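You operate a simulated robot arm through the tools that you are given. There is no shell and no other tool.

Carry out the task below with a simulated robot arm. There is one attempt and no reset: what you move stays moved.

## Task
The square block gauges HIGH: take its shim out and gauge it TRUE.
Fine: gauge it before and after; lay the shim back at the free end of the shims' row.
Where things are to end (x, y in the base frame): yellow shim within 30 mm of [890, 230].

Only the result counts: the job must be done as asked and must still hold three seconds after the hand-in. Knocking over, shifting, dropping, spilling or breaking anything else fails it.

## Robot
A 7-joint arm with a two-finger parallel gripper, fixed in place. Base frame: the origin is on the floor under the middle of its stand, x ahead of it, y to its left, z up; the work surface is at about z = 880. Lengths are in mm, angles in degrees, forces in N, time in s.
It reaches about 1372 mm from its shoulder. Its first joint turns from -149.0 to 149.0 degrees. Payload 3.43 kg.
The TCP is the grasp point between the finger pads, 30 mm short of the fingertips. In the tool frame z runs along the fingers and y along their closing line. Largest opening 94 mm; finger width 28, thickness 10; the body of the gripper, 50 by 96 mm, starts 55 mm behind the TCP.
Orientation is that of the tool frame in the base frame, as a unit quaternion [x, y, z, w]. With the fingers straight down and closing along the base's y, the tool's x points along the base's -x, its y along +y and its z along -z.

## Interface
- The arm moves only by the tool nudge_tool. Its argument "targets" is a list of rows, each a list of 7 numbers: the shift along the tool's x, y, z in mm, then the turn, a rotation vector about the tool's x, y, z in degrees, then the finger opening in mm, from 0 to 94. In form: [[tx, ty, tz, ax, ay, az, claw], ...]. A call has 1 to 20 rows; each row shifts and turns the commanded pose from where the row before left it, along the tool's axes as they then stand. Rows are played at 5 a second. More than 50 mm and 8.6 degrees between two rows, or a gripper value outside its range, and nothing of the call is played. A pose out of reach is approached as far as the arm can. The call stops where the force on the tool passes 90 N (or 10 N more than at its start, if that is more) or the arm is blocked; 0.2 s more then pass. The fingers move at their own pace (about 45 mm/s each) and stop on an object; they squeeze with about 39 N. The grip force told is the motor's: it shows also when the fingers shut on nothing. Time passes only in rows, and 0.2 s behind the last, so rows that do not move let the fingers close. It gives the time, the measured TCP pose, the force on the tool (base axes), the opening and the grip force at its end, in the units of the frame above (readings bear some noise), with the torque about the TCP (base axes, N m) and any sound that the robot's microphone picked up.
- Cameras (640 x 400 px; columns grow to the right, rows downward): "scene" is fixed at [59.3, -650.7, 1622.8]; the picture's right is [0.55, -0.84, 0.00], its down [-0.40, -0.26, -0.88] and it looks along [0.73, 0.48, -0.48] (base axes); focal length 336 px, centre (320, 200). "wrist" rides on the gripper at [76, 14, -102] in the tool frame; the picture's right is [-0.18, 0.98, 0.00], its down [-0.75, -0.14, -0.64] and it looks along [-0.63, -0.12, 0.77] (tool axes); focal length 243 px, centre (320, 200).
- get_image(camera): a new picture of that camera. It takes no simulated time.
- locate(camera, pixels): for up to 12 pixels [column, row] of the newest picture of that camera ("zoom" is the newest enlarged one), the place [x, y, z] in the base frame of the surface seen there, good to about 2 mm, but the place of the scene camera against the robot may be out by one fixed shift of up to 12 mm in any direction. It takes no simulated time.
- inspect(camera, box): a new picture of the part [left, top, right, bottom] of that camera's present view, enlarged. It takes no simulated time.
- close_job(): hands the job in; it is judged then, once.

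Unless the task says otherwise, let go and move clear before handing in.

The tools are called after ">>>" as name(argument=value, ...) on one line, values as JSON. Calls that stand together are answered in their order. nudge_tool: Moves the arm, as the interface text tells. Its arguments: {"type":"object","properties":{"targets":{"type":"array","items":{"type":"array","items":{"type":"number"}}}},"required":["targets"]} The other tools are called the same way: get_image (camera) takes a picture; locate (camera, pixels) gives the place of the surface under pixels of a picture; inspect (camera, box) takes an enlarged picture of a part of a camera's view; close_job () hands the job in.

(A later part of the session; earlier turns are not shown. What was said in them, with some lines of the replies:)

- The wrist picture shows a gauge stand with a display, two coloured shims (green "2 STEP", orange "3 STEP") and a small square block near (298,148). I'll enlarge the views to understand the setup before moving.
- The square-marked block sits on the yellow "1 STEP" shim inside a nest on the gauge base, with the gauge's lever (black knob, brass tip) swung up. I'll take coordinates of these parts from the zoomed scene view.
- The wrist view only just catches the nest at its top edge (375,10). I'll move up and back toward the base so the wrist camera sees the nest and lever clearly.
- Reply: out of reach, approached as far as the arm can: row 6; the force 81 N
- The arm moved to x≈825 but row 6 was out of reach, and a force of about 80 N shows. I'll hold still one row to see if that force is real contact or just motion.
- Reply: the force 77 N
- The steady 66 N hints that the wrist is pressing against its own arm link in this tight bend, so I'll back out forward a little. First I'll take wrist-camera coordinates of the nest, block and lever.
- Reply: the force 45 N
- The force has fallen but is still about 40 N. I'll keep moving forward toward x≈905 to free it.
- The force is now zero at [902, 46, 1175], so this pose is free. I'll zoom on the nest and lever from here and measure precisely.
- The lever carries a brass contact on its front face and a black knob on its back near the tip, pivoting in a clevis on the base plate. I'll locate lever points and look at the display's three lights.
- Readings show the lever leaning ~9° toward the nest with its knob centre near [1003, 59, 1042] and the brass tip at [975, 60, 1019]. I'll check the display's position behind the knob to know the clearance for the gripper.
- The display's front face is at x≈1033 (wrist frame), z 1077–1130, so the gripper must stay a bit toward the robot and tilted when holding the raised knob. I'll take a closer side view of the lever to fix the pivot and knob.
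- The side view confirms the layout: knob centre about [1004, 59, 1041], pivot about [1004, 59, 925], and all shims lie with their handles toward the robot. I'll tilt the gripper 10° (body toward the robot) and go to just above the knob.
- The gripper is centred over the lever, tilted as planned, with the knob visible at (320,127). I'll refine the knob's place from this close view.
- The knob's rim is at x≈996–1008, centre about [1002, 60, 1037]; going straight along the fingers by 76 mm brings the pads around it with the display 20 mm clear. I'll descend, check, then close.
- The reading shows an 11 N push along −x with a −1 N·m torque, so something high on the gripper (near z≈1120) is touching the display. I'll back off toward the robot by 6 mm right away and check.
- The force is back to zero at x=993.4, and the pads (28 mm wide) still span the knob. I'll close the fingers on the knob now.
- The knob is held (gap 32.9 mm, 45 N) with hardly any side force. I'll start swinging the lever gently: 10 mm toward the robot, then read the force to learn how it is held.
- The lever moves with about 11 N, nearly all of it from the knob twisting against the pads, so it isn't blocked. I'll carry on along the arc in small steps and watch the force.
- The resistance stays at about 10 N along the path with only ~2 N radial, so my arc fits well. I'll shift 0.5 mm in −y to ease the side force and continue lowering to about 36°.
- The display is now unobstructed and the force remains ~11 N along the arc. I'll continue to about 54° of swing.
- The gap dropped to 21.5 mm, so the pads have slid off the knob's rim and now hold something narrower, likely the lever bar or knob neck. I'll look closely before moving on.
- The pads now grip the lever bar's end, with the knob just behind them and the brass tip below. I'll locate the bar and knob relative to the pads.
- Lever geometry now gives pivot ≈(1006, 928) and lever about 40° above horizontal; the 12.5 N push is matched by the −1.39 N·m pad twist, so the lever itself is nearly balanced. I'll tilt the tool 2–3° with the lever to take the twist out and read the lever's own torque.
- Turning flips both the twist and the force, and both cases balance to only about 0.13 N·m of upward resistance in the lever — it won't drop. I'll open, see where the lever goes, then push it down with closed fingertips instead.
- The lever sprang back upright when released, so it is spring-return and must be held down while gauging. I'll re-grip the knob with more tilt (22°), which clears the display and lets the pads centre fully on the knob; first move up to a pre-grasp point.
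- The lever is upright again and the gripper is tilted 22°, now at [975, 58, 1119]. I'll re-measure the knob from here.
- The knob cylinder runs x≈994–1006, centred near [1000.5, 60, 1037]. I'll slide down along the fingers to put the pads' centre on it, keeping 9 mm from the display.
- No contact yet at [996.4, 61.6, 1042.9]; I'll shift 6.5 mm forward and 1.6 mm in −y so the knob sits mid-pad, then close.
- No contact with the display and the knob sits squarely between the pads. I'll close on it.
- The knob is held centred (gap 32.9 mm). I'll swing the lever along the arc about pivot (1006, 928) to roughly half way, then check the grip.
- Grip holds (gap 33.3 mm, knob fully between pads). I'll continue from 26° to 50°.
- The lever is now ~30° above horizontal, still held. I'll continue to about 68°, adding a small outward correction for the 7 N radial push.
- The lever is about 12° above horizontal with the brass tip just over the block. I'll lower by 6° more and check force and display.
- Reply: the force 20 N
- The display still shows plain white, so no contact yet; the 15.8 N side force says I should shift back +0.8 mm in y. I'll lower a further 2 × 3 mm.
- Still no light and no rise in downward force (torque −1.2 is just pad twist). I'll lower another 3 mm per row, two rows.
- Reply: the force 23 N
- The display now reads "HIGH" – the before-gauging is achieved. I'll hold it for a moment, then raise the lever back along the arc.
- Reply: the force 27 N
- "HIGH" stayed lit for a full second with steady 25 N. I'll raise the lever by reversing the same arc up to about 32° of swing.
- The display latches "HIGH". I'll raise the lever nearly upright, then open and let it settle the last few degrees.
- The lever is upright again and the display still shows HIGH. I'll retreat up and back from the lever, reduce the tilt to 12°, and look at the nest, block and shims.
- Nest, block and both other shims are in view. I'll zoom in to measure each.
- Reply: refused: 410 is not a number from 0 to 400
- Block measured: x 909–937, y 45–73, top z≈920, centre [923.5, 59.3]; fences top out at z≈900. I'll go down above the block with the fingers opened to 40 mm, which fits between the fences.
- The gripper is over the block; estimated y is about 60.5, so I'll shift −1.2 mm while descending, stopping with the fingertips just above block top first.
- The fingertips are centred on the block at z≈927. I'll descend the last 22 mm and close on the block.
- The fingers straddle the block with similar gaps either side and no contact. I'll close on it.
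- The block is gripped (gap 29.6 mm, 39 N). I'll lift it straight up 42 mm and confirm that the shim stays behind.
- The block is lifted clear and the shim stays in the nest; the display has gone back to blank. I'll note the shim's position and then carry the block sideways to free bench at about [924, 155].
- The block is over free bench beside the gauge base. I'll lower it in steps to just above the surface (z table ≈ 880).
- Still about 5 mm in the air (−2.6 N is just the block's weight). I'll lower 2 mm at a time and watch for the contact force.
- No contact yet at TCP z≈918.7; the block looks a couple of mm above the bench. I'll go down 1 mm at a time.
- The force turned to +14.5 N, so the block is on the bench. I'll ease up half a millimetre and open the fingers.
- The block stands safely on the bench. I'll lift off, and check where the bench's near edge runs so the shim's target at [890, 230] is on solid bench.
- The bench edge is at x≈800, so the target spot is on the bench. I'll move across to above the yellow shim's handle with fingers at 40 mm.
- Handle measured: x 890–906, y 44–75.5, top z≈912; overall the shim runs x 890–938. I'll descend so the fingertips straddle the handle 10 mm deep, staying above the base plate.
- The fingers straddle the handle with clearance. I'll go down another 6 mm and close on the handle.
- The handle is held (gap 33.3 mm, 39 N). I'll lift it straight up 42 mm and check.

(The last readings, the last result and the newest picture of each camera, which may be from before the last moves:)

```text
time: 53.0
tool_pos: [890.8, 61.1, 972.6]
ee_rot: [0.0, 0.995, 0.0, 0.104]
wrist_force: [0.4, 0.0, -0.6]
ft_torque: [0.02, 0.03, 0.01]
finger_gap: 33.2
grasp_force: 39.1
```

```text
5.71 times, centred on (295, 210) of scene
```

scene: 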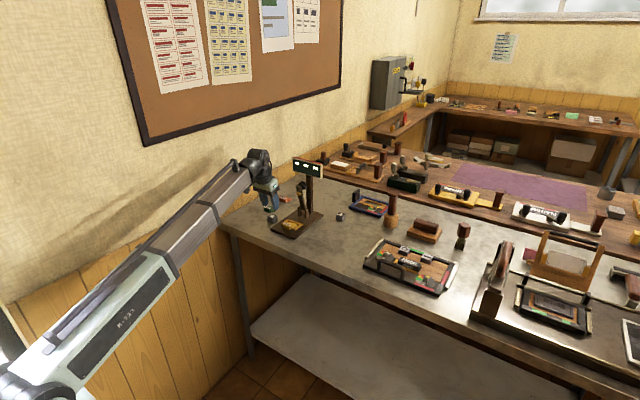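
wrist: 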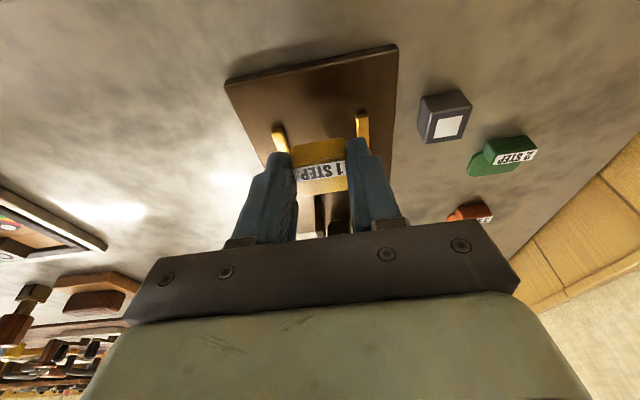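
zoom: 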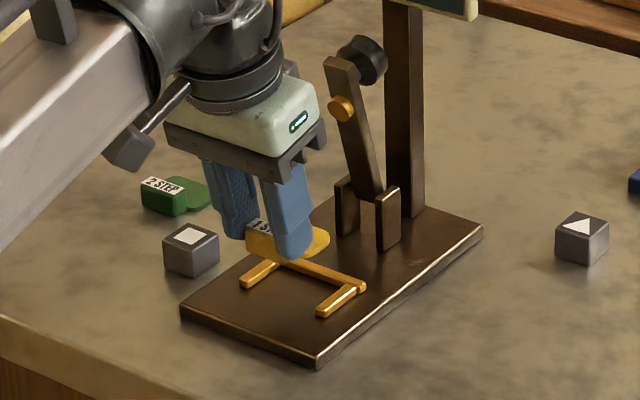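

The shim hangs level in the fingers and the nest is empty. I'll carry it over the bench at this height to its slot: 24 mm back and 169 mm in +y, passing well above the parked block.

>>> nudge_tool(targets=[[11.7, 0, -2.5, 0, 0, 0, 22], [11.7, 24, -2.5, 0, 0, 0, 22], [0, 24.2, 0, 0, 0, 0, 22], [0, 24.2, 0, 0, 0, 0, 22], [0, 24.2, 0, 0, 0, 0, 22], [0, 24.2, 0, 0, 0, 0, 22], [0, 24.2, 0, 0, 0, 0, 22], [0, 24.2, 0, 0, 0, 0, 22], [0, 0, 0, 0, 0, 0, 22]])

>>> get_image(camera="wrist")

>>> get_image(camera="scene")

```text
time: 55.0
tool_pos: [866.7, 229.6, 970.9]
ee_rot: [0.0, 0.995, 0.0, 0.105]
wrist_force: [0.5, 1.2, -0.2]
ft_torque: [-0.04, -0.02, 0.01]
finger_gap: 33.4
grasp_force: 38.9
```

```text
taken
```

wrist: 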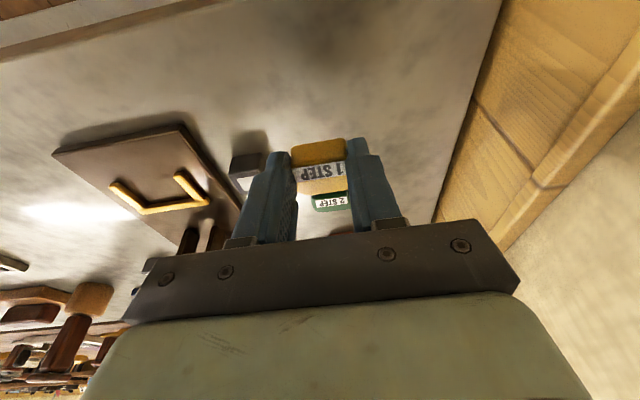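

```text
taken
```

scene: 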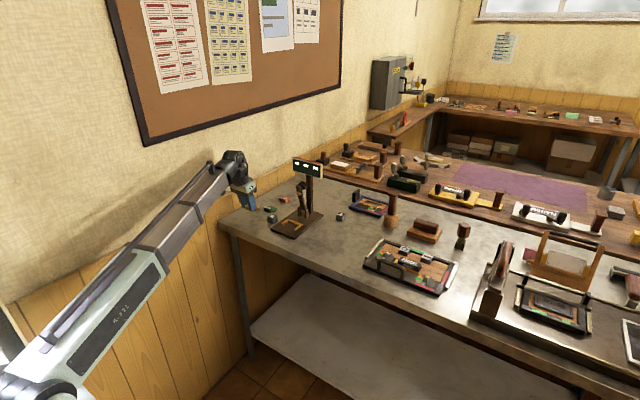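

The shim is above its slot at [867, 230] with no contact. I'll lower it to a few mm above the bench.

>>> nudge_tool(targets=[[3.4, 0, 16, 0, 0, 0, 22], [3.4, 0, 16, 0, 0, 0, 22], [2.9, 0, 14, 0, 0, 0, 22], [0, 0, 0, 0, 0, 0, 22]])

>>> inspect(camera="scene", box=[230, 180, 290, 240])

```text
time: 56.0
tool_pos: [866.5, 229.1, 924.3]
ee_rot: [0.0, 0.994, -0.001, 0.105]
wrist_force: [-0.2, -0.6, -0.5]
ft_torque: [0.0, -0.02, 0.02]
finger_gap: 33.5
grasp_force: 39.2
```

```text
6.67 times, centred on (260, 210) of scene
```

zoom: 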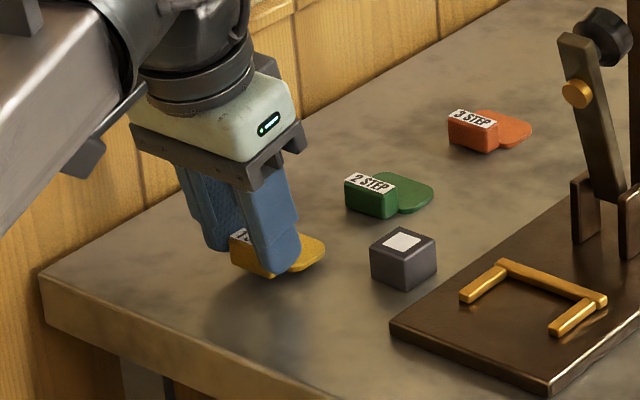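

About 5 mm to go. I'll lower in small steps watching for contact.

>>> nudge_tool(targets=[[0.4, 0, 2, 0, 0, 0, 22], [0.2, 0, 1.2, 0, 0, 0, 22], [0.2, 0, 1.2, 0, 0, 0, 22], [0, 0, 0, 0, 0, 0, 22]])

```text
time: 57.0
tool_pos: [868.6, 228.6, 920.5]
ee_rot: [0.0, 0.995, 0.0, 0.104]
wrist_force: [-0.6, 0.2, 0.2]
ft_torque: [-0.01, 0.0, 0.01]
finger_gap: 33.2
grasp_force: 39.1
```

>>> nudge_tool(targets=[[0.2, 0, 1, 0, 0, 0, 22], [0.2, 0, 1, 0, 0, 0, 22], [0, 0, 0, 0, 0, 0, 22]])

>>> inspect(camera="scene", box=[240, 195, 280, 230])

```text
time: 57.8
tool_pos: [868.6, 229.6, 918.0]
ee_rot: [0.0, 0.995, -0.001, 0.104]
wrist_force: [1.0, -0.7, 0.2]
ft_torque: [0.03, 0.0, -0.04]
finger_gap: 33.5
grasp_force: 39.3
```

```text
11.43 times, centred on (260, 212) of scene
```

zoom: 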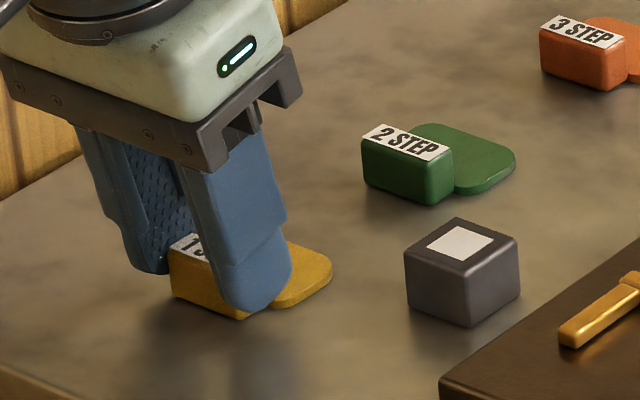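

Not touching yet (force ≈0), but very close to the bench. I'll keep going by 0.8 mm steps.

>>> nudge_tool(targets=[[0.15, 0, 0.8, 0, 0, 0, 22], [0.15, 0, 0.8, 0, 0, 0, 22], [0, 0, 0, 0, 0, 0, 22]])

```text
time: 58.6
tool_pos: [867.9, 228.8, 918.1]
ee_rot: [0.0, 0.994, 0.0, 0.106]
wrist_force: [0.7, -1.3, 17.4]
ft_torque: [-0.03, -0.26, 0.0]
finger_gap: 33.4
grasp_force: 39.1
```

Contact now (+17 N): the shim is on the bench. I'll ease up 0.7 mm and open.

>>> nudge_tool(targets=[[-0.15, 0, -0.7, 0, 0, 0, 22], [0, 0, 0, 0, 0, 0, 36], [0, 0, 0, 0, 0, 0, 50], [0, 0, 0, 0, 0, 0, 50]])

>>> nudge_tool(targets=[[-2, 0, -10, 0, 0, 0, 50], [-4, 0, -20, 0, 0, 0, 50], [-5, 0, -25, 0, 0, 0, 50], [0, 0, 0, 0, 0, 0, 50]])

>>> get_image(camera="wrist")

>>> inspect(camera="scene", box=[230, 180, 290, 240])

```text
time: 59.6
tool_pos: [868.1, 230.0, 916.3]
ee_rot: [0.0, 0.995, 0.0, 0.105]
wrist_force: [0.8, 0.4, -0.1]
ft_torque: [-0.02, 0.01, 0.02]
finger_gap: 50.0
grasp_force: 0.1
```

```text
time: 60.6
tool_pos: [866.4, 228.7, 973.2]
ee_rot: [0.0, 0.995, 0.0, 0.104]
wrist_force: [-0.7, 0.4, 0.4]
ft_torque: [0.01, 0.02, -0.02]
finger_gap: 50.1
grasp_force: 0.0
```

```text
taken
```

wrist: 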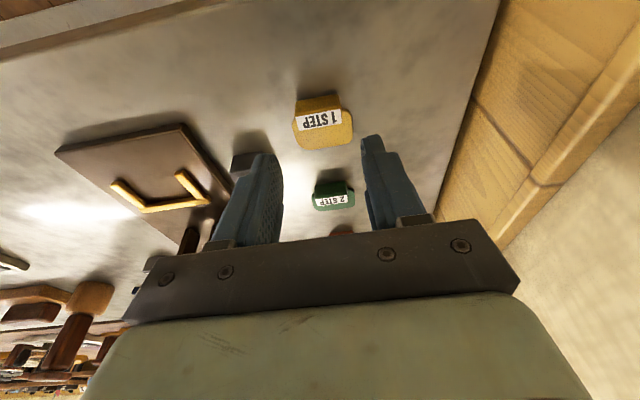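

```text
6.67 times, centred on (260, 210) of scene
```

zoom: 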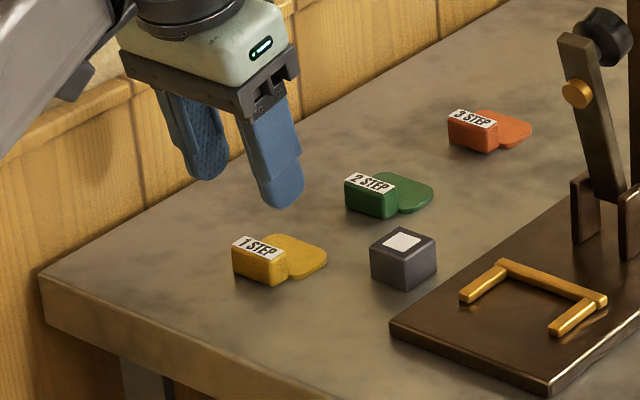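

The yellow shim now lies flat in line with the green and orange ones. I'll verify its coordinates from the wrist view.

>>> inspect(camera="wrist", box=[270, 80, 380, 230])

>>> locate(camera="wrist", pixels=[[318, 105], [318, 120], [325, 140], [318, 146], [300, 145], [349, 135], [297, 110], [335, 200], [320, 190]])

```text
2.67 times, centred on (325, 155) of wrist
```

zoom: 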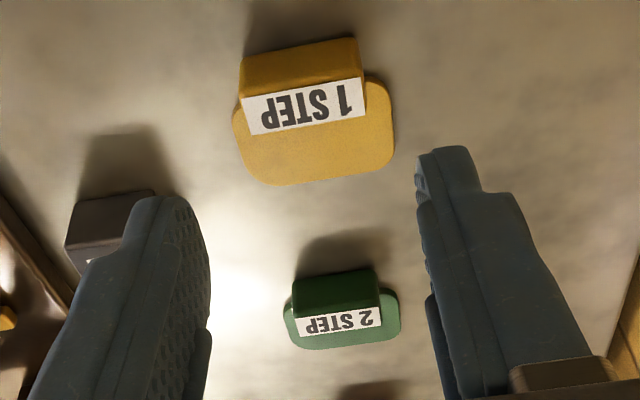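

```text
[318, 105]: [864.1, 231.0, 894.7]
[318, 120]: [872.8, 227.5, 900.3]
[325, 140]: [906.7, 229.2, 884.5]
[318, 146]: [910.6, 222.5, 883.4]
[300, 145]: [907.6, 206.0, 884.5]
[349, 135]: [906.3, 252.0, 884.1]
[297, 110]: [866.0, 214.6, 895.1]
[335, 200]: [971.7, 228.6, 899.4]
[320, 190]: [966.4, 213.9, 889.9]
```

The shim spans x 864–913, y 206–252, i.e. centred at about [889, 229]. Next I'll go back over the parked block.

>>> nudge_tool(targets=[[-12, -18.3, 2.55, 0, 0, 0, 46], [-12, -18.3, 2.55, 0, 0, 0, 46], [-12, -18.3, 2.55, 0, 0, 0, 46], [-12, -18.3, 2.55, 0, 0, 0, 46], [0, 0, 0, 0, 0, 0, 46]])

>>> inspect(camera="wrist", box=[240, 60, 400, 180])

>>> locate(camera="zoom", pixels=[[250, 200], [200, 170], [320, 150], [200, 240], [330, 200], [260, 130]])

```text
time: 61.8
tool_pos: [914.0, 156.2, 973.0]
ee_rot: [0.001, 0.994, -0.001, 0.105]
wrist_force: [-0.6, -0.7, -0.3]
ft_torque: [0.0, 0.01, 0.03]
finger_gap: 45.8
grasp_force: 0.1
```

```text
3.33 times, centred on (320, 120) of wrist
```

zoom: 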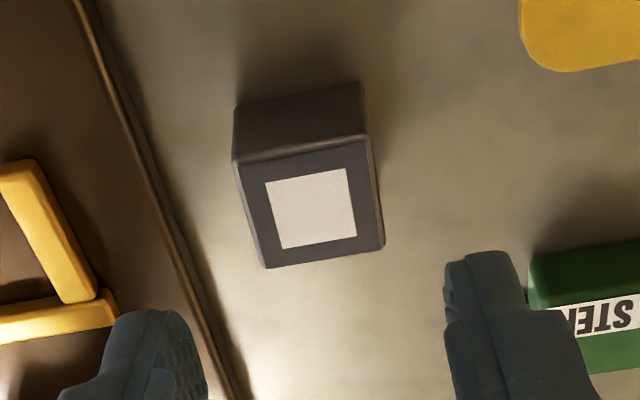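

```text
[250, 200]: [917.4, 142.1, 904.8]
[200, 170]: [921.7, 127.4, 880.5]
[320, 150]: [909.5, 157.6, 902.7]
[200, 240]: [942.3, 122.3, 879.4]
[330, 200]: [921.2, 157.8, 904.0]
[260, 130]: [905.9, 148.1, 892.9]
```

I see the block's top face at corners (235,163), (368,140), (383,245), (265,265). I'll locate those to centre the grasp.

>>> locate(camera="zoom", pixels=[[240, 167], [364, 146], [378, 240], [268, 260], [312, 207]])

```text
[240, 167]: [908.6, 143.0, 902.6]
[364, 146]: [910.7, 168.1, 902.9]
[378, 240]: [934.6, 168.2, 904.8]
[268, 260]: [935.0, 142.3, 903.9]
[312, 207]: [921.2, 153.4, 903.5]
```

The block is centred at [921.7, 155.3], top z≈904. I'll descend around it and close.

>>> nudge_tool(targets=[[3.5, -0.2, 18.1, 0, 0, 0, 46], [3.5, -0.2, 18.1, 0, 0, 0, 46], [3.4, 0, 17.5, 0, 0, 0, 46], [0, 0, 0, 0, 0, 0, 46]])

>>> inspect(camera="wrist", box=[230, 70, 400, 220])

```text
time: 62.8
tool_pos: [917.4, 156.3, 918.9]
ee_rot: [0.0, 0.994, 0.0, 0.105]
wrist_force: [-0.1, 0.3, -0.2]
ft_torque: [-0.02, 0.01, -0.01]
finger_gap: 45.7
grasp_force: 0.0
```

```text
2.67 times, centred on (315, 145) of wrist
```

zoom: 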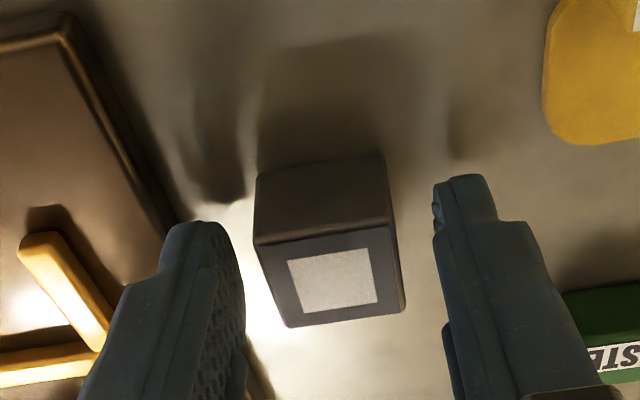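

The block sits slightly nearer the left finger, so I'll shift −1.2 mm in y and close gently.

>>> nudge_tool(targets=[[0, -1.2, 0, 0, 0, 0, 40], [0, 0, 0, 0, 0, 0, 32], [0, 0, 0, 0, 0, 0, 20], [0, 0, 0, 0, 0, 0, 20], [0, 0, 0, 0, 0, 0, 20]])

>>> nudge_tool(targets=[[-1.0, 0, -5, 0, 0, 0, 20], [-4.1, 0, -20, 0, 0, 0, 20], [-6.2, 0, -30, 0, 0, 0, 20], [0, 0, 0, 0, 0, 0, 20]])

>>> get_image(camera="wrist")

>>> inspect(camera="scene", box=[245, 175, 315, 240])

```text
time: 64.0
tool_pos: [916.8, 153.8, 920.8]
ee_rot: [-0.001, 0.995, 0.001, 0.104]
wrist_force: [1.1, 0.6, 0.4]
ft_torque: [0.03, -0.02, -0.04]
finger_gap: 29.6
grasp_force: 38.9
```

```text
time: 65.0
tool_pos: [914.9, 154.2, 977.0]
ee_rot: [0.0, 0.994, 0.001, 0.105]
wrist_force: [0.1, 0.0, -1.8]
ft_torque: [0.0, 0.02, 0.01]
finger_gap: 29.7
grasp_force: 39.3
```

```text
taken
```

wrist: 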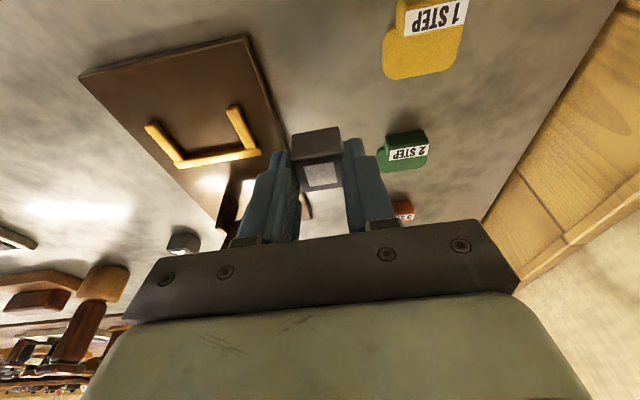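

```text
6.15 times, centred on (280, 208) of scene
```

zoom: 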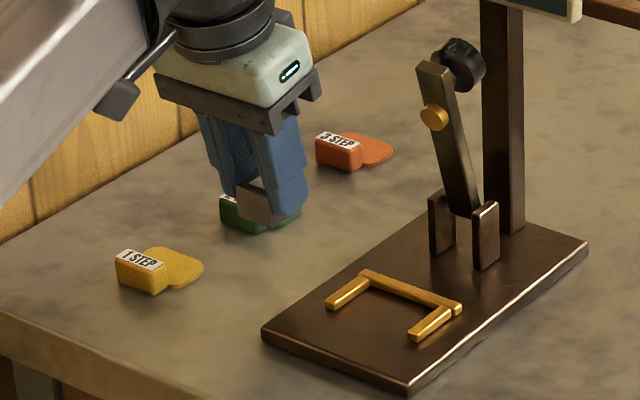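

The block is held again (1.8 N weight), and the nest is empty. I'll carry it back over the nest centre at [923.5, 59.4].

>>> nudge_tool(targets=[[-0.6, -23.75, 0.1, 0, 0, 0, 20], [-0.6, -23.75, 0.1, 0, 0, 0, 20], [-0.6, -23.75, 0.1, 0, 0, 0, 20], [-0.4, -23.75, 0.2, 0, 0, 0, 20], [0, 0, 0, 0, 0, 0, 20]])

>>> inspect(camera="wrist", box=[230, 60, 410, 200])

>>> inspect(camera="scene", box=[275, 185, 325, 240])

```text
time: 66.2
tool_pos: [917.1, 59.9, 977.7]
ee_rot: [0.0, 0.994, 0.001, 0.105]
wrist_force: [0.3, 0.1, -2.6]
ft_torque: [0.0, 0.0, 0.02]
finger_gap: 29.5
grasp_force: 39.2
```

```text
2.86 times, centred on (320, 130) of wrist
```

zoom: 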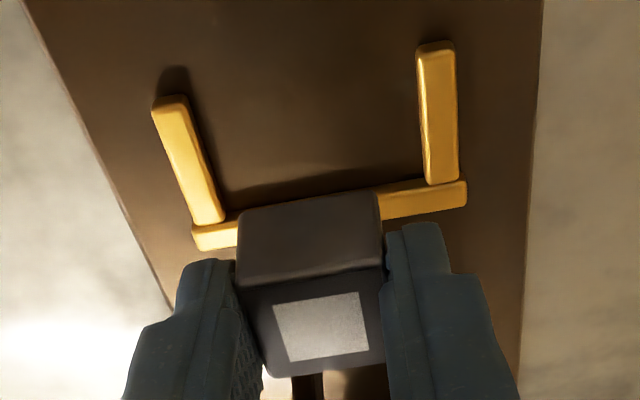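

```text
7.27 times, centred on (300, 212) of scene
```

zoom: 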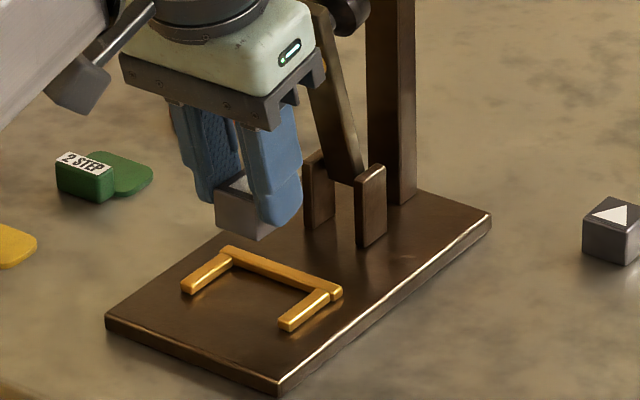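

>>> inspect(camera="wrist", box=[230, 60, 410, 200])

>>> locate(camera="zoom", pixels=[[245, 285], [378, 268], [310, 215], [215, 220], [205, 175], [425, 180], [425, 120], [168, 105], [420, 60], [300, 150], [415, 200], [245, 222]])

```text
2.86 times, centred on (320, 130) of wrist
```

zoom: 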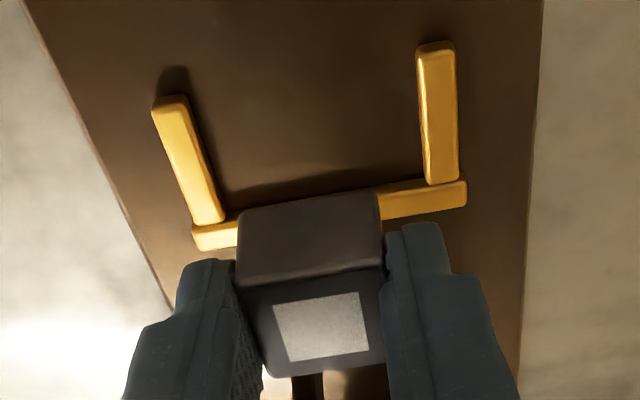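

```text
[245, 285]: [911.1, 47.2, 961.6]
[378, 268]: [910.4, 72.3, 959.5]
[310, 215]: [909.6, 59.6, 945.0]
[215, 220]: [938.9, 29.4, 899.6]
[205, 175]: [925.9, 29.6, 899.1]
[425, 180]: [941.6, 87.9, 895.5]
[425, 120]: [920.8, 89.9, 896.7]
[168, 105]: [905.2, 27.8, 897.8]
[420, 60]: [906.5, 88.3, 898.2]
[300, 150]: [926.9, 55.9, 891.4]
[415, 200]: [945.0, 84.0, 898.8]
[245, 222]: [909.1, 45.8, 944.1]
```

The held block's front face is at x≈910, y 46–73 – exactly its original spot – with its bottom ~44 mm above the base. I'll lower it 38 mm, then creep down to contact.

>>> nudge_tool(targets=[[3.1, 0, 14.7, 0, 0, 0, 20], [2.9, 0, 13.7, 0, 0, 0, 20], [1.9, 0, 8.8, 0, 0, 0, 20], [0, 0, 0, 0, 0, 0, 20]])

>>> inspect(camera="scene", box=[275, 195, 315, 240])

```text
time: 67.2
tool_pos: [919.7, 58.8, 937.1]
ee_rot: [0.0, 0.995, 0.0, 0.104]
wrist_force: [0.2, 0.3, -1.9]
ft_torque: [0.03, 0.01, 0.04]
finger_gap: 29.4
grasp_force: 38.9
```

```text
8.89 times, centred on (295, 218) of scene
```

zoom: 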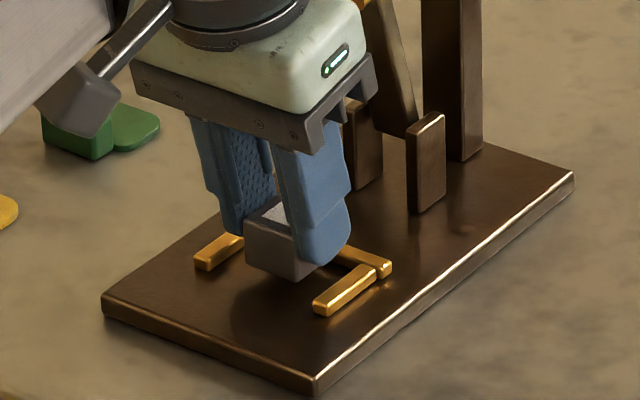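

The block hangs just over the base inside the fences. I'll creep down in about 1 mm steps until the force turns positive.

>>> nudge_tool(targets=[[0.4, 0, 2, 0, 0, 0, 20], [0.2, 0, 1.2, 0, 0, 0, 20], [0.2, 0, 1, 0, 0, 0, 20], [0, 0, 0, 0, 0, 0, 20]])

```text
time: 68.2
tool_pos: [919.4, 58.8, 931.4]
ee_rot: [0.0, 0.995, 0.0, 0.104]
wrist_force: [-0.1, -0.4, -2.1]
ft_torque: [0.03, -0.01, -0.02]
finger_gap: 29.4
grasp_force: 38.9
```

>>> nudge_tool(targets=[[0.2, 0, 1, 0, 0, 0, 20], [0.2, 0, 0.8, 0, 0, 0, 20], [0, 0, 0, 0, 0, 0, 20]])

```text
time: 69.0
tool_pos: [919.1, 59.4, 931.2]
ee_rot: [0.0, 0.995, 0.0, 0.105]
wrist_force: [-0.5, 0.3, -0.2]
ft_torque: [0.02, 0.01, -0.02]
finger_gap: 29.8
grasp_force: 38.7
```

The weight has gone off the sensor (−0.2 N), so it is just touching. One more 0.6 mm to seat it.

>>> nudge_tool(targets=[[0.1, 0, 0.6, 0, 0, 0, 20], [0, 0, 0, 0, 0, 0, 20]])

>>> inspect(camera="scene", box=[275, 195, 315, 240])

```text
time: 69.6
tool_pos: [919.6, 60.0, 931.8]
ee_rot: [0.0, 0.994, 0.0, 0.106]
wrist_force: [0.7, 0.1, 10.9]
ft_torque: [0.22, -0.01, -0.02]
finger_gap: 29.5
grasp_force: 39.0
```

```text
8.89 times, centred on (295, 218) of scene
```

zoom: 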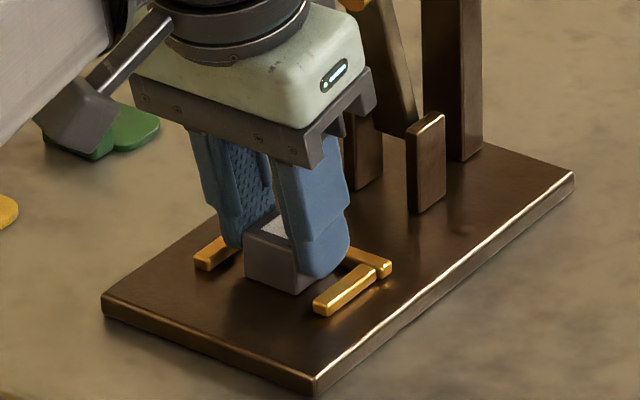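

The block is seated (+11 N). I'll ease off, open only to 36 mm to stay inside the fences, and lift away.

>>> nudge_tool(targets=[[-0.1, 0, -0.5, 0, 0, 0, 20], [0, 0, 0, 0, 0, 0, 30], [0, 0, 0, 0, 0, 0, 36], [0, 0, 0, 0, 0, 0, 36]])

>>> nudge_tool(targets=[[-1.0, 0, -5, 0, 0, 0, 36], [-3.1, 0, -15, 0, 0, 0, 40], [-5.2, 0, -25, 0, 0, 0, 46], [-5.2, 0, -25, 0, 0, 0, 60], [0, 0, 0, 0, 0, 0, 60]])

>>> get_image(camera="wrist")

>>> inspect(camera="scene", box=[265, 140, 345, 245])

```text
time: 70.6
tool_pos: [920.0, 58.9, 931.8]
ee_rot: [0.0, 0.994, 0.0, 0.105]
wrist_force: [-1.1, 1.1, 1.7]
ft_torque: [-0.02, -0.01, -0.03]
finger_gap: 35.0
grasp_force: 0.0
```

```text
time: 71.8
tool_pos: [919.2, 57.0, 1003.6]
ee_rot: [0.0, 0.995, 0.0, 0.105]
wrist_force: [0.2, 1.5, -0.8]
ft_torque: [0.03, 0.01, 0.01]
finger_gap: 59.9
grasp_force: 0.0
```

```text
taken
```

wrist: 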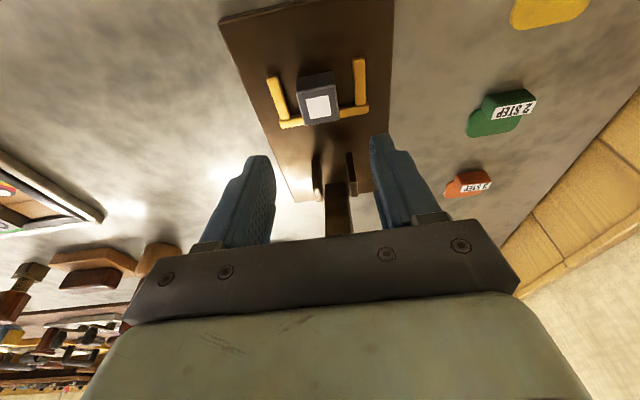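

```text
3.81 times, centred on (305, 192) of scene
```

zoom: 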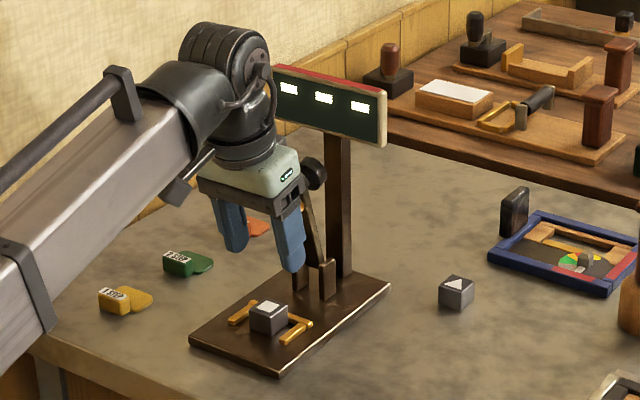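

The square block stands in the nest with no shim under it, and the lever is upright. I'll check its position closely.

>>> inspect(camera="wrist", box=[255, 40, 385, 140])

>>> locate(camera="zoom", pixels=[[212, 245], [385, 232], [402, 360], [242, 385], [310, 305], [225, 165], [380, 155]])

```text
4.00 times, centred on (320, 90) of wrist
```

zoom: 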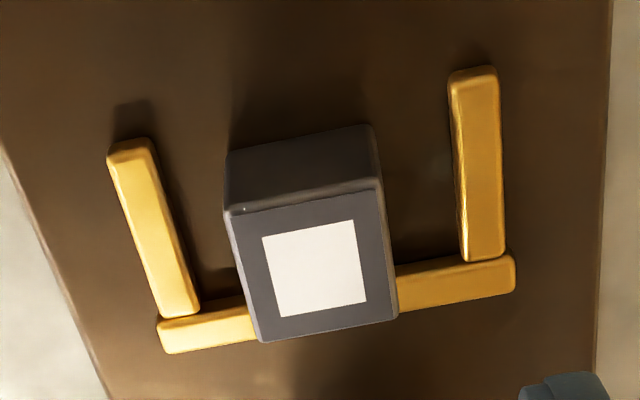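

```text
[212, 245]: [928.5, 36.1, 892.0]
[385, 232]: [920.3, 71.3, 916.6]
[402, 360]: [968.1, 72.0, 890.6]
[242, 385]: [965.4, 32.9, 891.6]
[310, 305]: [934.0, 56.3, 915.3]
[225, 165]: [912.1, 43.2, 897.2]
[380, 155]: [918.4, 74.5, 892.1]
```

The block's top is now at z≈916 (4 mm lower, as expected) and it sits in its original spot. I'll return to the pre-grasp point above the lever's knob with 22° tilt, as before.

>>> nudge_tool(targets=[[-19.4, 0.3, -25.3, 0, 0, 0, 60], [-19.4, 0.3, -25.3, 0, 0, 0, 60], [-19.4, 0, -25.3, 0, 0, 0, 60], [-19.4, 0, -25.3, 0, 0, 0, 60], [0, 0, 0, 0, -5, 0, 60], [0, 0, 0, 0, -5, 0, 60], [0, 0, 0, 0, 0, 0, 60]])

>>> get_image(camera="wrist")

>>> locate(camera="wrist", pixels=[[320, 118], [320, 132], [303, 118], [341, 115], [320, 125]])

```text
time: 73.4
tool_pos: [973.1, 59.9, 1119.7]
ee_rot: [0.0, 0.981, 0.0, 0.192]
wrist_force: [-0.1, -0.2, 0.1]
ft_torque: [0.02, 0.0, -0.01]
finger_gap: 59.9
grasp_force: 0.0
```

```text
taken
```

wrist: 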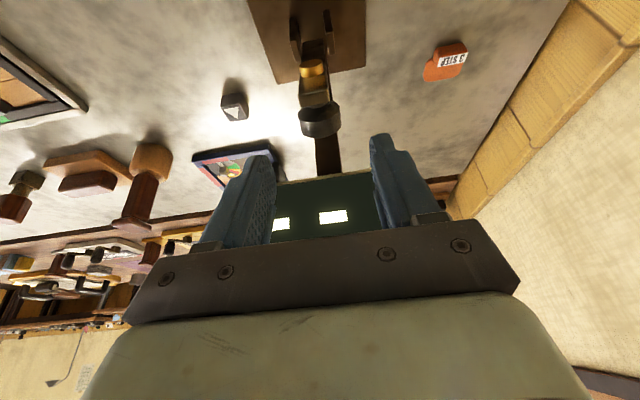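

```text
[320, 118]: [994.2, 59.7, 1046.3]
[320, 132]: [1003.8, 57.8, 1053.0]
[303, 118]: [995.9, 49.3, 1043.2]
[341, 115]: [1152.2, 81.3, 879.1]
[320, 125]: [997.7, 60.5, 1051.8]
```

Same picture as before; the knob is at the same place. I'll descend along the fingers 81 mm so the pads centre on the knob at [1004, 60, 1044].

>>> nudge_tool(targets=[[0, 0, 20, 0, 0, 0, 60], [0, 0, 20, 0, 0, 0, 55], [0, 0, 20, 0, 0, 0, 50], [0, 0, 14, 0, 0, 0, 50], [0, 0, 6, 0, 0, 0, 50], [0, 0, 0, 0, 0, 0, 50]])

>>> inspect(camera="wrist", box=[240, 110, 400, 240])

```text
time: 74.8
tool_pos: [1002.8, 58.9, 1042.7]
ee_rot: [0.0, 0.982, 0.001, 0.19]
wrist_force: [0.4, -0.4, 0.1]
ft_torque: [0.0, 0.0, -0.01]
finger_gap: 49.9
grasp_force: 0.1
```

```text
3.08 times, centred on (320, 175) of wrist
```

zoom: 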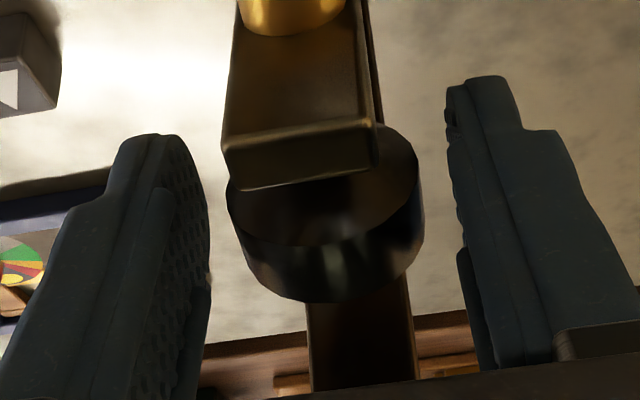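

The knob is between the pads, slightly nearer the right one; I'll shift +0.8 mm in y and close.

>>> nudge_tool(targets=[[-1.8, 0.8, -0.6, 0, 0, 0, 44], [0, 0, 0, 0, 0, 0, 36], [0, 0, 0, 0, 0, 0, 28], [0, 0, 0, 0, 0, 0, 20], [0, 0, 0, 0, 0, 0, 20]])

>>> inspect(camera="wrist", box=[240, 110, 400, 240])

```text
time: 76.0
tool_pos: [1003.7, 60.5, 1045.6]
ee_rot: [0.0, 0.982, 0.0, 0.19]
wrist_force: [-3.0, 3.3, -1.0]
ft_torque: [0.04, 0.3, 0.01]
finger_gap: 33.3
grasp_force: 44.8
```

```text
3.08 times, centred on (320, 175) of wrist
```

zoom: 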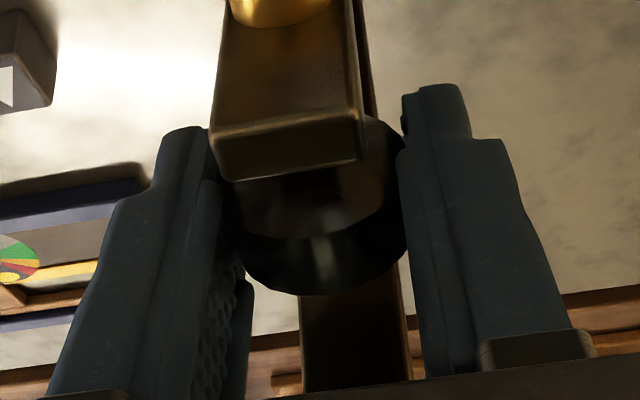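

The knob is held just as the first time. I'll replay the same arc: first the half to 26°, then to 50°.

>>> nudge_tool(targets=[[4.9, 0, -1.5, 0, 0, 0, 20], [4.9, 0, -1.4, 0, 0, 0, 20], [5.6, 0, -1.2, 0, 0, 0, 20], [5.6, 0, -1.05, 0, 0, 0, 20], [5.7, 0, -0.6, 0, 0, 0, 20], [5.7, 0, -0.35, 0, 0, 0, 20], [5.7, 0, 0, 0, 0, 0, 20], [5.7, 0, 0.15, 0, 0, 0, 20], [0, 0, 0, 0, 0, 0, 20]])

>>> inspect(camera="wrist", box=[240, 110, 400, 240])

```text
time: 78.0
tool_pos: [961.7, 58.9, 1034.9]
ee_rot: [-0.001, 0.981, 0.0, 0.192]
wrist_force: [8.1, -7.0, 10.8]
ft_torque: [-0.09, -1.23, -0.06]
finger_gap: 33.2
grasp_force: 45.3
```

```text
3.08 times, centred on (320, 175) of wrist
```

zoom: 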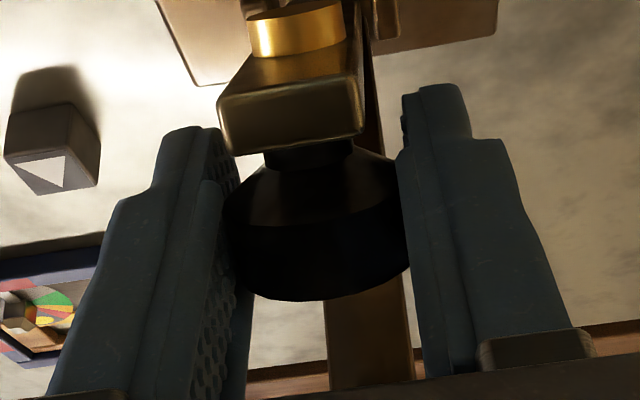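

Identical readings and view as in the first run (gap 33.2 mm). I'll continue to 50°.

>>> nudge_tool(targets=[[5.7, -0.2, 0.5, 0, 0, 0, 20], [5.7, 0, 0.7, 0, 0, 0, 20], [5.5, 0, 1.1, 0, 0, 0, 20], [5.5, 0, 1.25, 0, 0, 0, 20], [5.4, 0, 1.7, 0, 0, 0, 20], [5.4, 0, 1.9, 0, 0, 0, 20], [5.2, 0, 2.2, 0, 0, 0, 20], [5.2, 0, 2.4, 0, 0, 0, 20], [0, 0, 0, 0, 0, 0, 20]])

>>> inspect(camera="wrist", box=[240, 110, 400, 240])

```text
time: 80.0
tool_pos: [925.6, 60.2, 1006.5]
ee_rot: [0.0, 0.982, -0.001, 0.191]
wrist_force: [0.2, -1.6, 15.8]
ft_torque: [-0.09, -1.24, 0.04]
finger_gap: 33.6
grasp_force: 45.6
```

```text
3.08 times, centred on (320, 175) of wrist
```

zoom: 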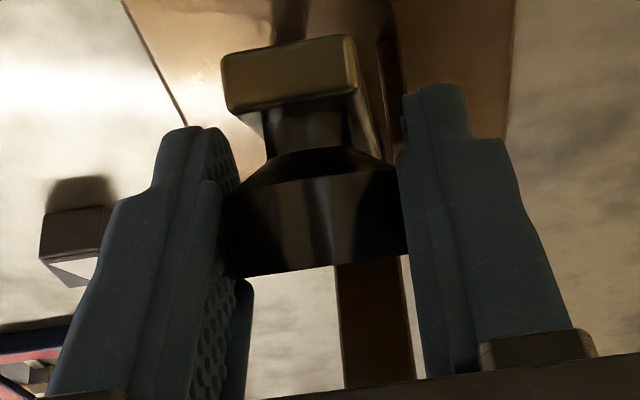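

The knob is still squarely held (gap 33.6 mm). I'll continue to about 74°.

>>> nudge_tool(targets=[[5.2, 0, 2.4, 0, 0, 0, 20], [5.1, 0, 2.6, 0, 0, 0, 20], [4.55, 0, 3.35, 0, 0, 0, 20], [4.5, 0, 3.55, 0, 0, 0, 20], [4.2, 0, 3.8, 0, 0, 0, 20], [4.2, 0, 4.0, 0, 0, 0, 20], [3.75, 0, 4.25, 0, 0, 0, 20], [3.7, 0, 4.35, 0, 0, 0, 20], [0, 0, 0, 0, 0, 0, 20]])

>>> inspect(camera="wrist", box=[240, 70, 400, 220])

>>> inspect(camera="scene", box=[275, 140, 345, 240])

```text
time: 82.0
tool_pos: [903.1, 60.7, 969.5]
ee_rot: [0.0, 0.981, 0.0, 0.191]
wrist_force: [1.1, -7.7, 12.3]
ft_torque: [0.07, -1.26, -0.07]
finger_gap: 33.4
grasp_force: 44.9
```

```text
2.67 times, centred on (320, 145) of wrist
```

zoom: 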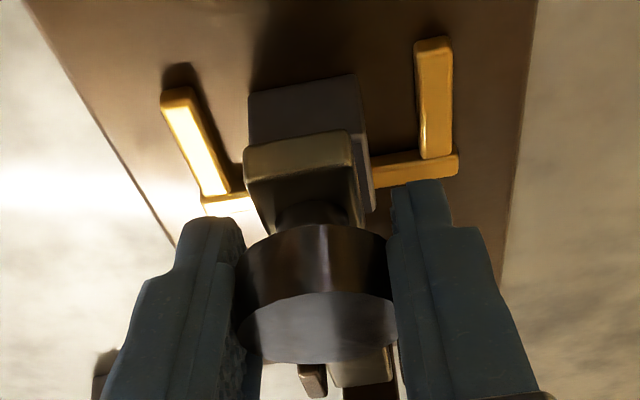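

```text
4.00 times, centred on (310, 190) of scene
```

zoom: 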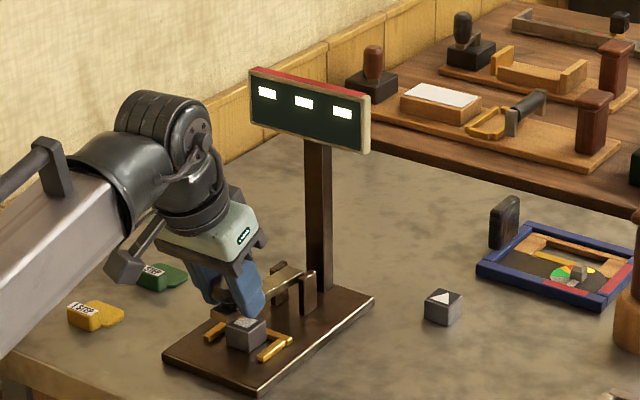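

The lever is ~8° above horizontal over the shimless block. I'll lower through the earlier HIGH level (4 × 3 mm) and check.

>>> nudge_tool(targets=[[1.6, -0.2, 2.6, 0, 0, 0, 20], [1.5, 0, 2.7, 0, 0, 0, 20], [1.6, 0, 2.5, 0, 0, 0, 20], [1.5, 0, 2.6, 0, 0, 0, 20], [0, 0, 0, 0, 0, 0, 20]])

>>> inspect(camera="scene", box=[275, 140, 345, 240])

>>> inspect(camera="wrist", box=[240, 70, 400, 220])

```text
time: 83.2
tool_pos: [901.0, 61.2, 956.4]
ee_rot: [0.0, 0.982, 0.0, 0.191]
wrist_force: [-6.9, -2.1, 11.4]
ft_torque: [-0.18, -0.89, 0.03]
finger_gap: 33.4
grasp_force: 45.1
```

```text
4.00 times, centred on (310, 190) of scene
```

zoom: 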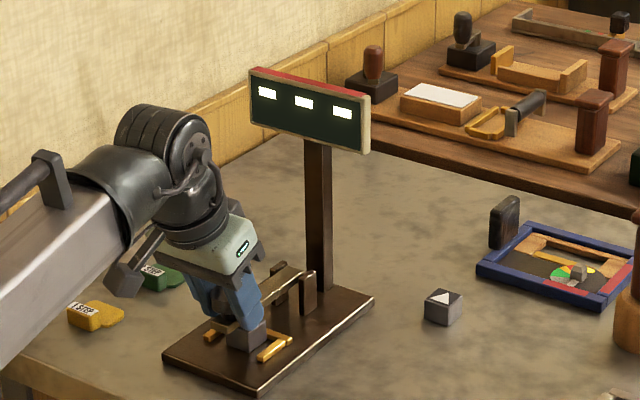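

```text
2.67 times, centred on (320, 145) of wrist
```

zoom: 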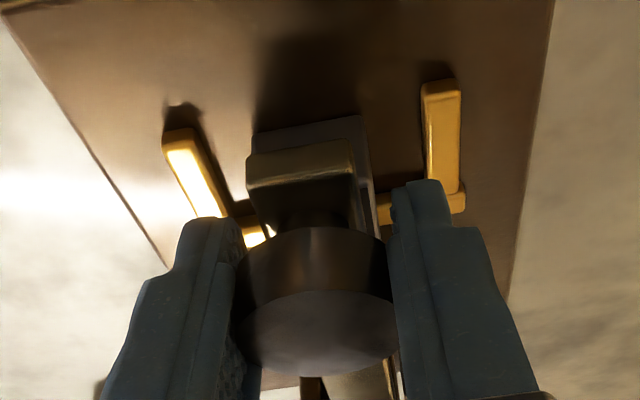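

Below the earlier HIGH contact and still no reading, as it should be. I'll lower 2 mm per row until the display lights.

>>> nudge_tool(targets=[[1.4, 0, 1.7, 0, 0, 0, 20], [1.2, 0, 1.75, 0, 0, 0, 20], [0, 0, 0, 0, 0, 0, 20]])

>>> inspect(camera="scene", box=[275, 140, 345, 240])

```text
time: 84.0
tool_pos: [900.9, 60.3, 952.8]
ee_rot: [0.0, 0.982, 0.0, 0.191]
wrist_force: [-2.4, -3.2, 21.2]
ft_torque: [0.11, -0.44, 0.01]
finger_gap: 33.6
grasp_force: 45.2
```

```text
4.00 times, centred on (310, 190) of scene
```

zoom: 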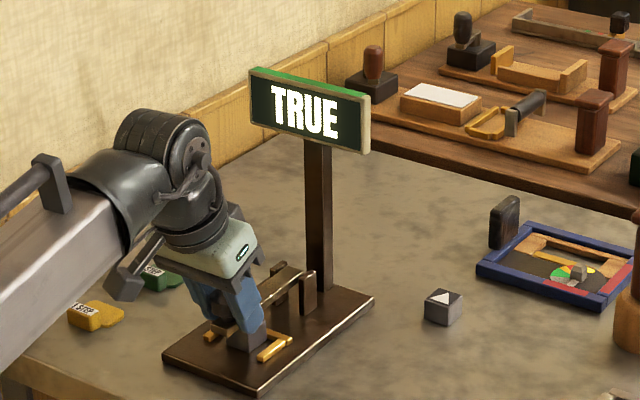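

The display reads "TRUE" with a green bar. I'll hold it for a second, then raise the lever back along the arc.

>>> nudge_tool(targets=[[0, 0, 0, 0, 0, 0, 20], [0, 0, 0, 0, 0, 0, 20], [0, 0, 0, 0, 0, 0, 20], [0, 0, 0, 0, 0, 0, 20], [0, 0, 0, 0, 0, 0, 20]])

>>> nudge_tool(targets=[[-1.2, 0, -1.75, 0, 0, 0, 20], [-1.4, 0, -1.7, 0, 0, 0, 20], [-1.5, 0, -2.6, 0, 0, 0, 20], [-1.6, 0, -2.5, 0, 0, 0, 20], [-1.5, 0, -2.7, 0, 0, 0, 20], [-1.6, 0, -2.6, 0, 0, 0, 20], [-3.7, 0, -4.35, 0, 0, 0, 20], [-3.75, 0, -4.25, 0, 0, 0, 20], [-4.2, 0, -4.0, 0, 0, 0, 20], [-4.2, 0, -3.8, 0, 0, 0, 20], [-4.5, 0, -3.55, 0, 0, 0, 20], [-4.55, 0, -3.35, 0, 0, 0, 20], [-5.1, 0, -2.6, 0, 0, 0, 20], [-5.2, 0, -2.4, 0, 0, 0, 20], [-5.2, 0, -2.4, 0, 0, 0, 20], [-5.2, 0, -2.2, 0, 0, 0, 20], [-5.4, 0, -1.9, 0, 0, 0, 20], [-5.4, 0, -1.7, 0, 0, 0, 20], [0, 0, 0, 0, 0, 0, 20]])

>>> inspect(camera="scene", box=[275, 140, 345, 240])

>>> inspect(camera="wrist", box=[240, 70, 400, 220])

```text
time: 85.2
tool_pos: [901.0, 59.7, 951.5]
ee_rot: [0.001, 0.981, 0.0, 0.192]
wrist_force: [2.4, -4.3, 26.3]
ft_torque: [0.14, -0.35, -0.03]
finger_gap: 33.5
grasp_force: 45.3
```

```text
time: 89.2
tool_pos: [940.4, 60.7, 1022.2]
ee_rot: [0.0, 0.982, 0.0, 0.19]
wrist_force: [-18.3, 0.6, 6.7]
ft_torque: [0.04, 1.39, 0.02]
finger_gap: 33.4
grasp_force: 45.0
```

```text
4.00 times, centred on (310, 190) of scene
```

zoom: 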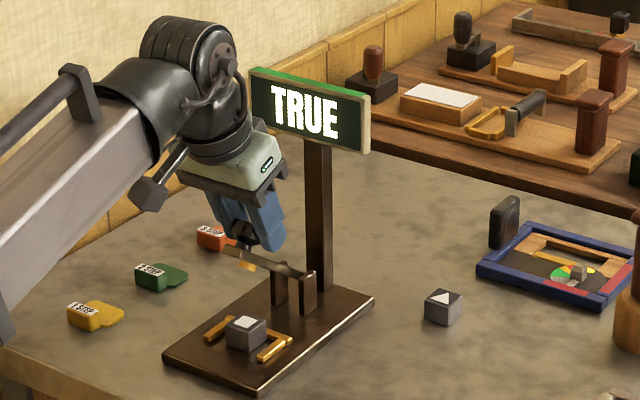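

```text
2.67 times, centred on (320, 145) of wrist
```

zoom: 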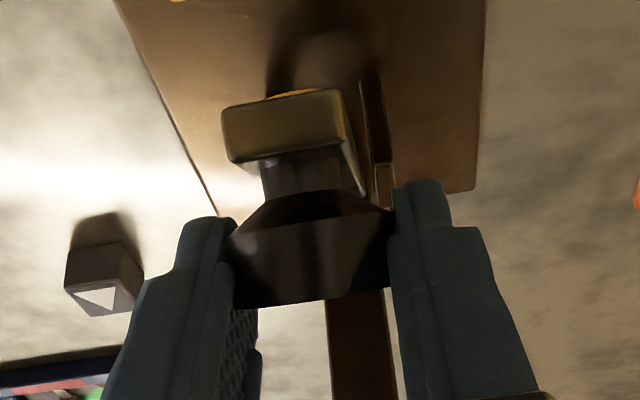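

"TRUE" stays lit with the lever half raised and the block undisturbed. I'll bring the lever nearly upright, open, and then back away.

>>> nudge_tool(targets=[[-5.5, 0, -1.25, 0, 0, 0, 20], [-5.5, 0, -1.1, 0, 0, 0, 20], [-5.7, 0, -0.7, 0, 0, 0, 20], [-5.7, 0, -0.5, 0, 0, 0, 20], [-5.7, 0, -0.15, 0, 0, 0, 20], [-5.7, 0, 0, 0, 0, 0, 20], [-5.7, 0, 0.35, 0, 0, 0, 20], [0, 0, 0, 0, 0, 0, 20], [0, 0, 0, 0, 0, 0, 45], [0, 0, 0, 0, 0, 0, 60], [0, 0, 0, 0, 0, 0, 60]])

>>> nudge_tool(targets=[[0, 0, -20, 0, 0, 0, 60], [0, 0, -25, 0, 0, 0, 60], [0, 0, -25, 0, 0, 0, 60], [0, 0, -20, 0, 0, 0, 60], [0, 0, 0, 0, 0, 0, 60]])

>>> get_image(camera="wrist")

>>> inspect(camera="scene", box=[245, 130, 355, 245])

```text
time: 91.6
tool_pos: [978.1, 60.2, 1039.9]
ee_rot: [0.0, 0.982, 0.0, 0.191]
wrist_force: [-0.2, -0.5, -0.3]
ft_torque: [0.02, 0.05, -0.02]
finger_gap: 60.1
grasp_force: 0.1
```

```text
time: 92.8
tool_pos: [943.2, 59.9, 1122.8]
ee_rot: [0.0, 0.982, 0.0, 0.191]
wrist_force: [-0.6, 0.0, -0.9]
ft_torque: [0.0, 0.03, -0.02]
finger_gap: 60.2
grasp_force: 0.1
```

```text
taken
```

wrist: 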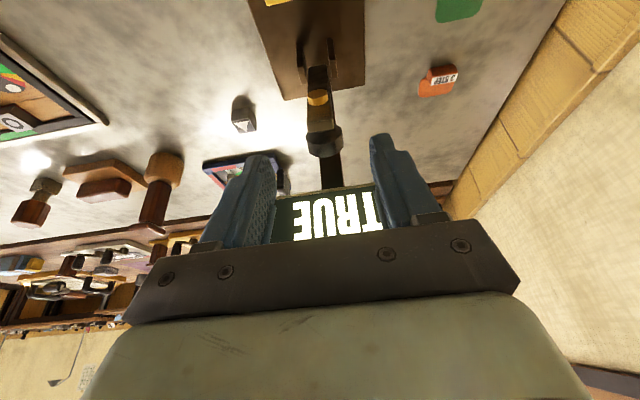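

```text
3.48 times, centred on (300, 188) of scene
```

zoom: 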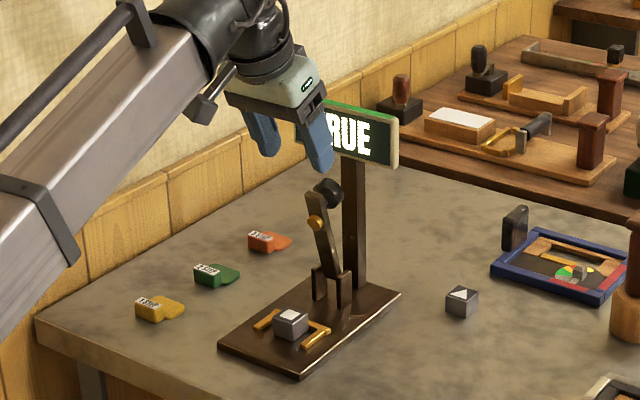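

The display still shows "TRUE", the lever is upright, the block is in its nest, and the yellow shim is in the row. I'll lift a bit more, let time pass, and do a last check.

>>> nudge_tool(targets=[[0, 0, -15, 0, 5, 0, 60], [0, 0, -15, 0, 5, 0, 60], [0, 0, -15, 0, 5, 0, 60], [0, 0, 0, 0, 0, 0, 60], [0, 0, 0, 0, 0, 0, 60], [0, 0, 0, 0, 0, 0, 60], [0, 0, 0, 0, 0, 0, 60], [0, 0, 0, 0, 0, 0, 60], [0, 0, 0, 0, 0, 0, 60], [0, 0, 0, 0, 0, 0, 60], [0, 0, 0, 0, 0, 0, 60]])

>>> get_image(camera="wrist")

>>> get_image(camera="scene")

>>> inspect(camera="scene", box=[235, 130, 355, 250])

```text
time: 95.2
tool_pos: [931.5, 58.8, 1166.7]
ee_rot: [0.001, 0.998, 0.0, 0.061]
wrist_force: [-0.1, -0.6, -0.5]
ft_torque: [0.02, -0.01, 0.0]
finger_gap: 60.2
grasp_force: 0.0
```

```text
taken
```

wrist: 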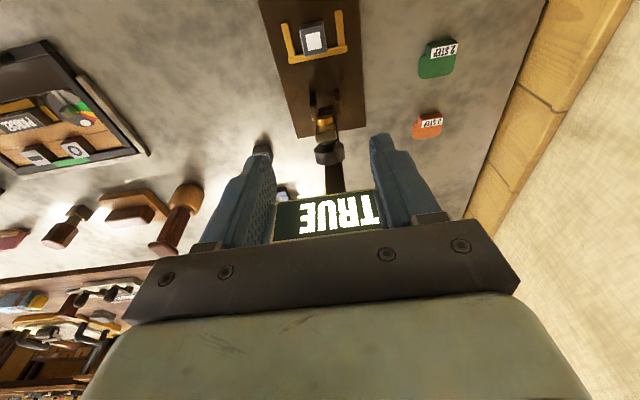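

```text
taken
```

scene: 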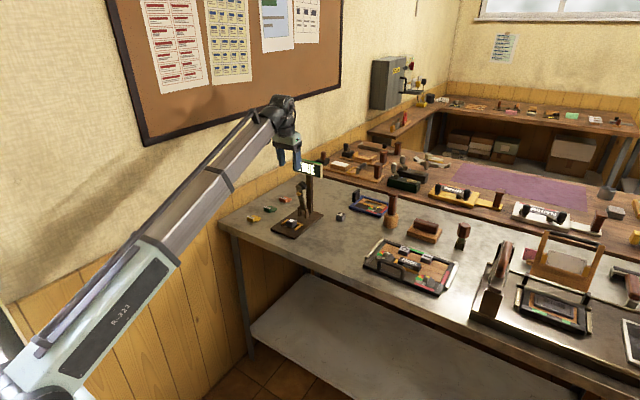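

```text
3.33 times, centred on (295, 190) of scene
```

zoom: 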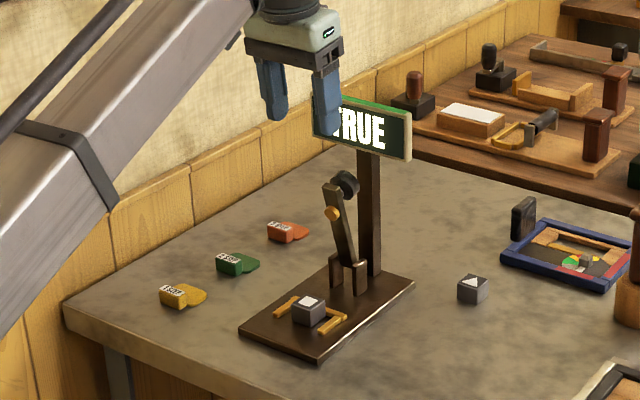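

After two more seconds everything is still in place. "TRUE" is lit, the block is in the nest, the yellow shim is at about [889, 229] at the end of the row, the other objects are where they were, and the gripper is clear. I'm handing the job in.

>>> close_job()

```text
The job is handed in.
```

The square block now gauges TRUE, and I've handed the job in. I gauged it twice: it read HIGH with the shim under it, and TRUE after I took the shim out.

- **Yellow shim:** it lies flat at the free end of the shims' row, centred at about [889, 229], well inside the 30 mm limit around [890, 230].
- **Block and gauge:** the block is back in its nest at its original spot, the lever is upright, and the display still read TRUE at my last check before hand-in.
- **Contact with the gauge display:** while first reaching for the lever, the gripper body touched the display with about 13 N. I backed off at once and saw no sign that it moved.
- **Lever slip:** on the first try at lowering the lever, my grip slipped off the knob. I let go and the lever sprang back upright; the second try worked cleanly.

Nothing else on the bench looked moved in the last pictures.
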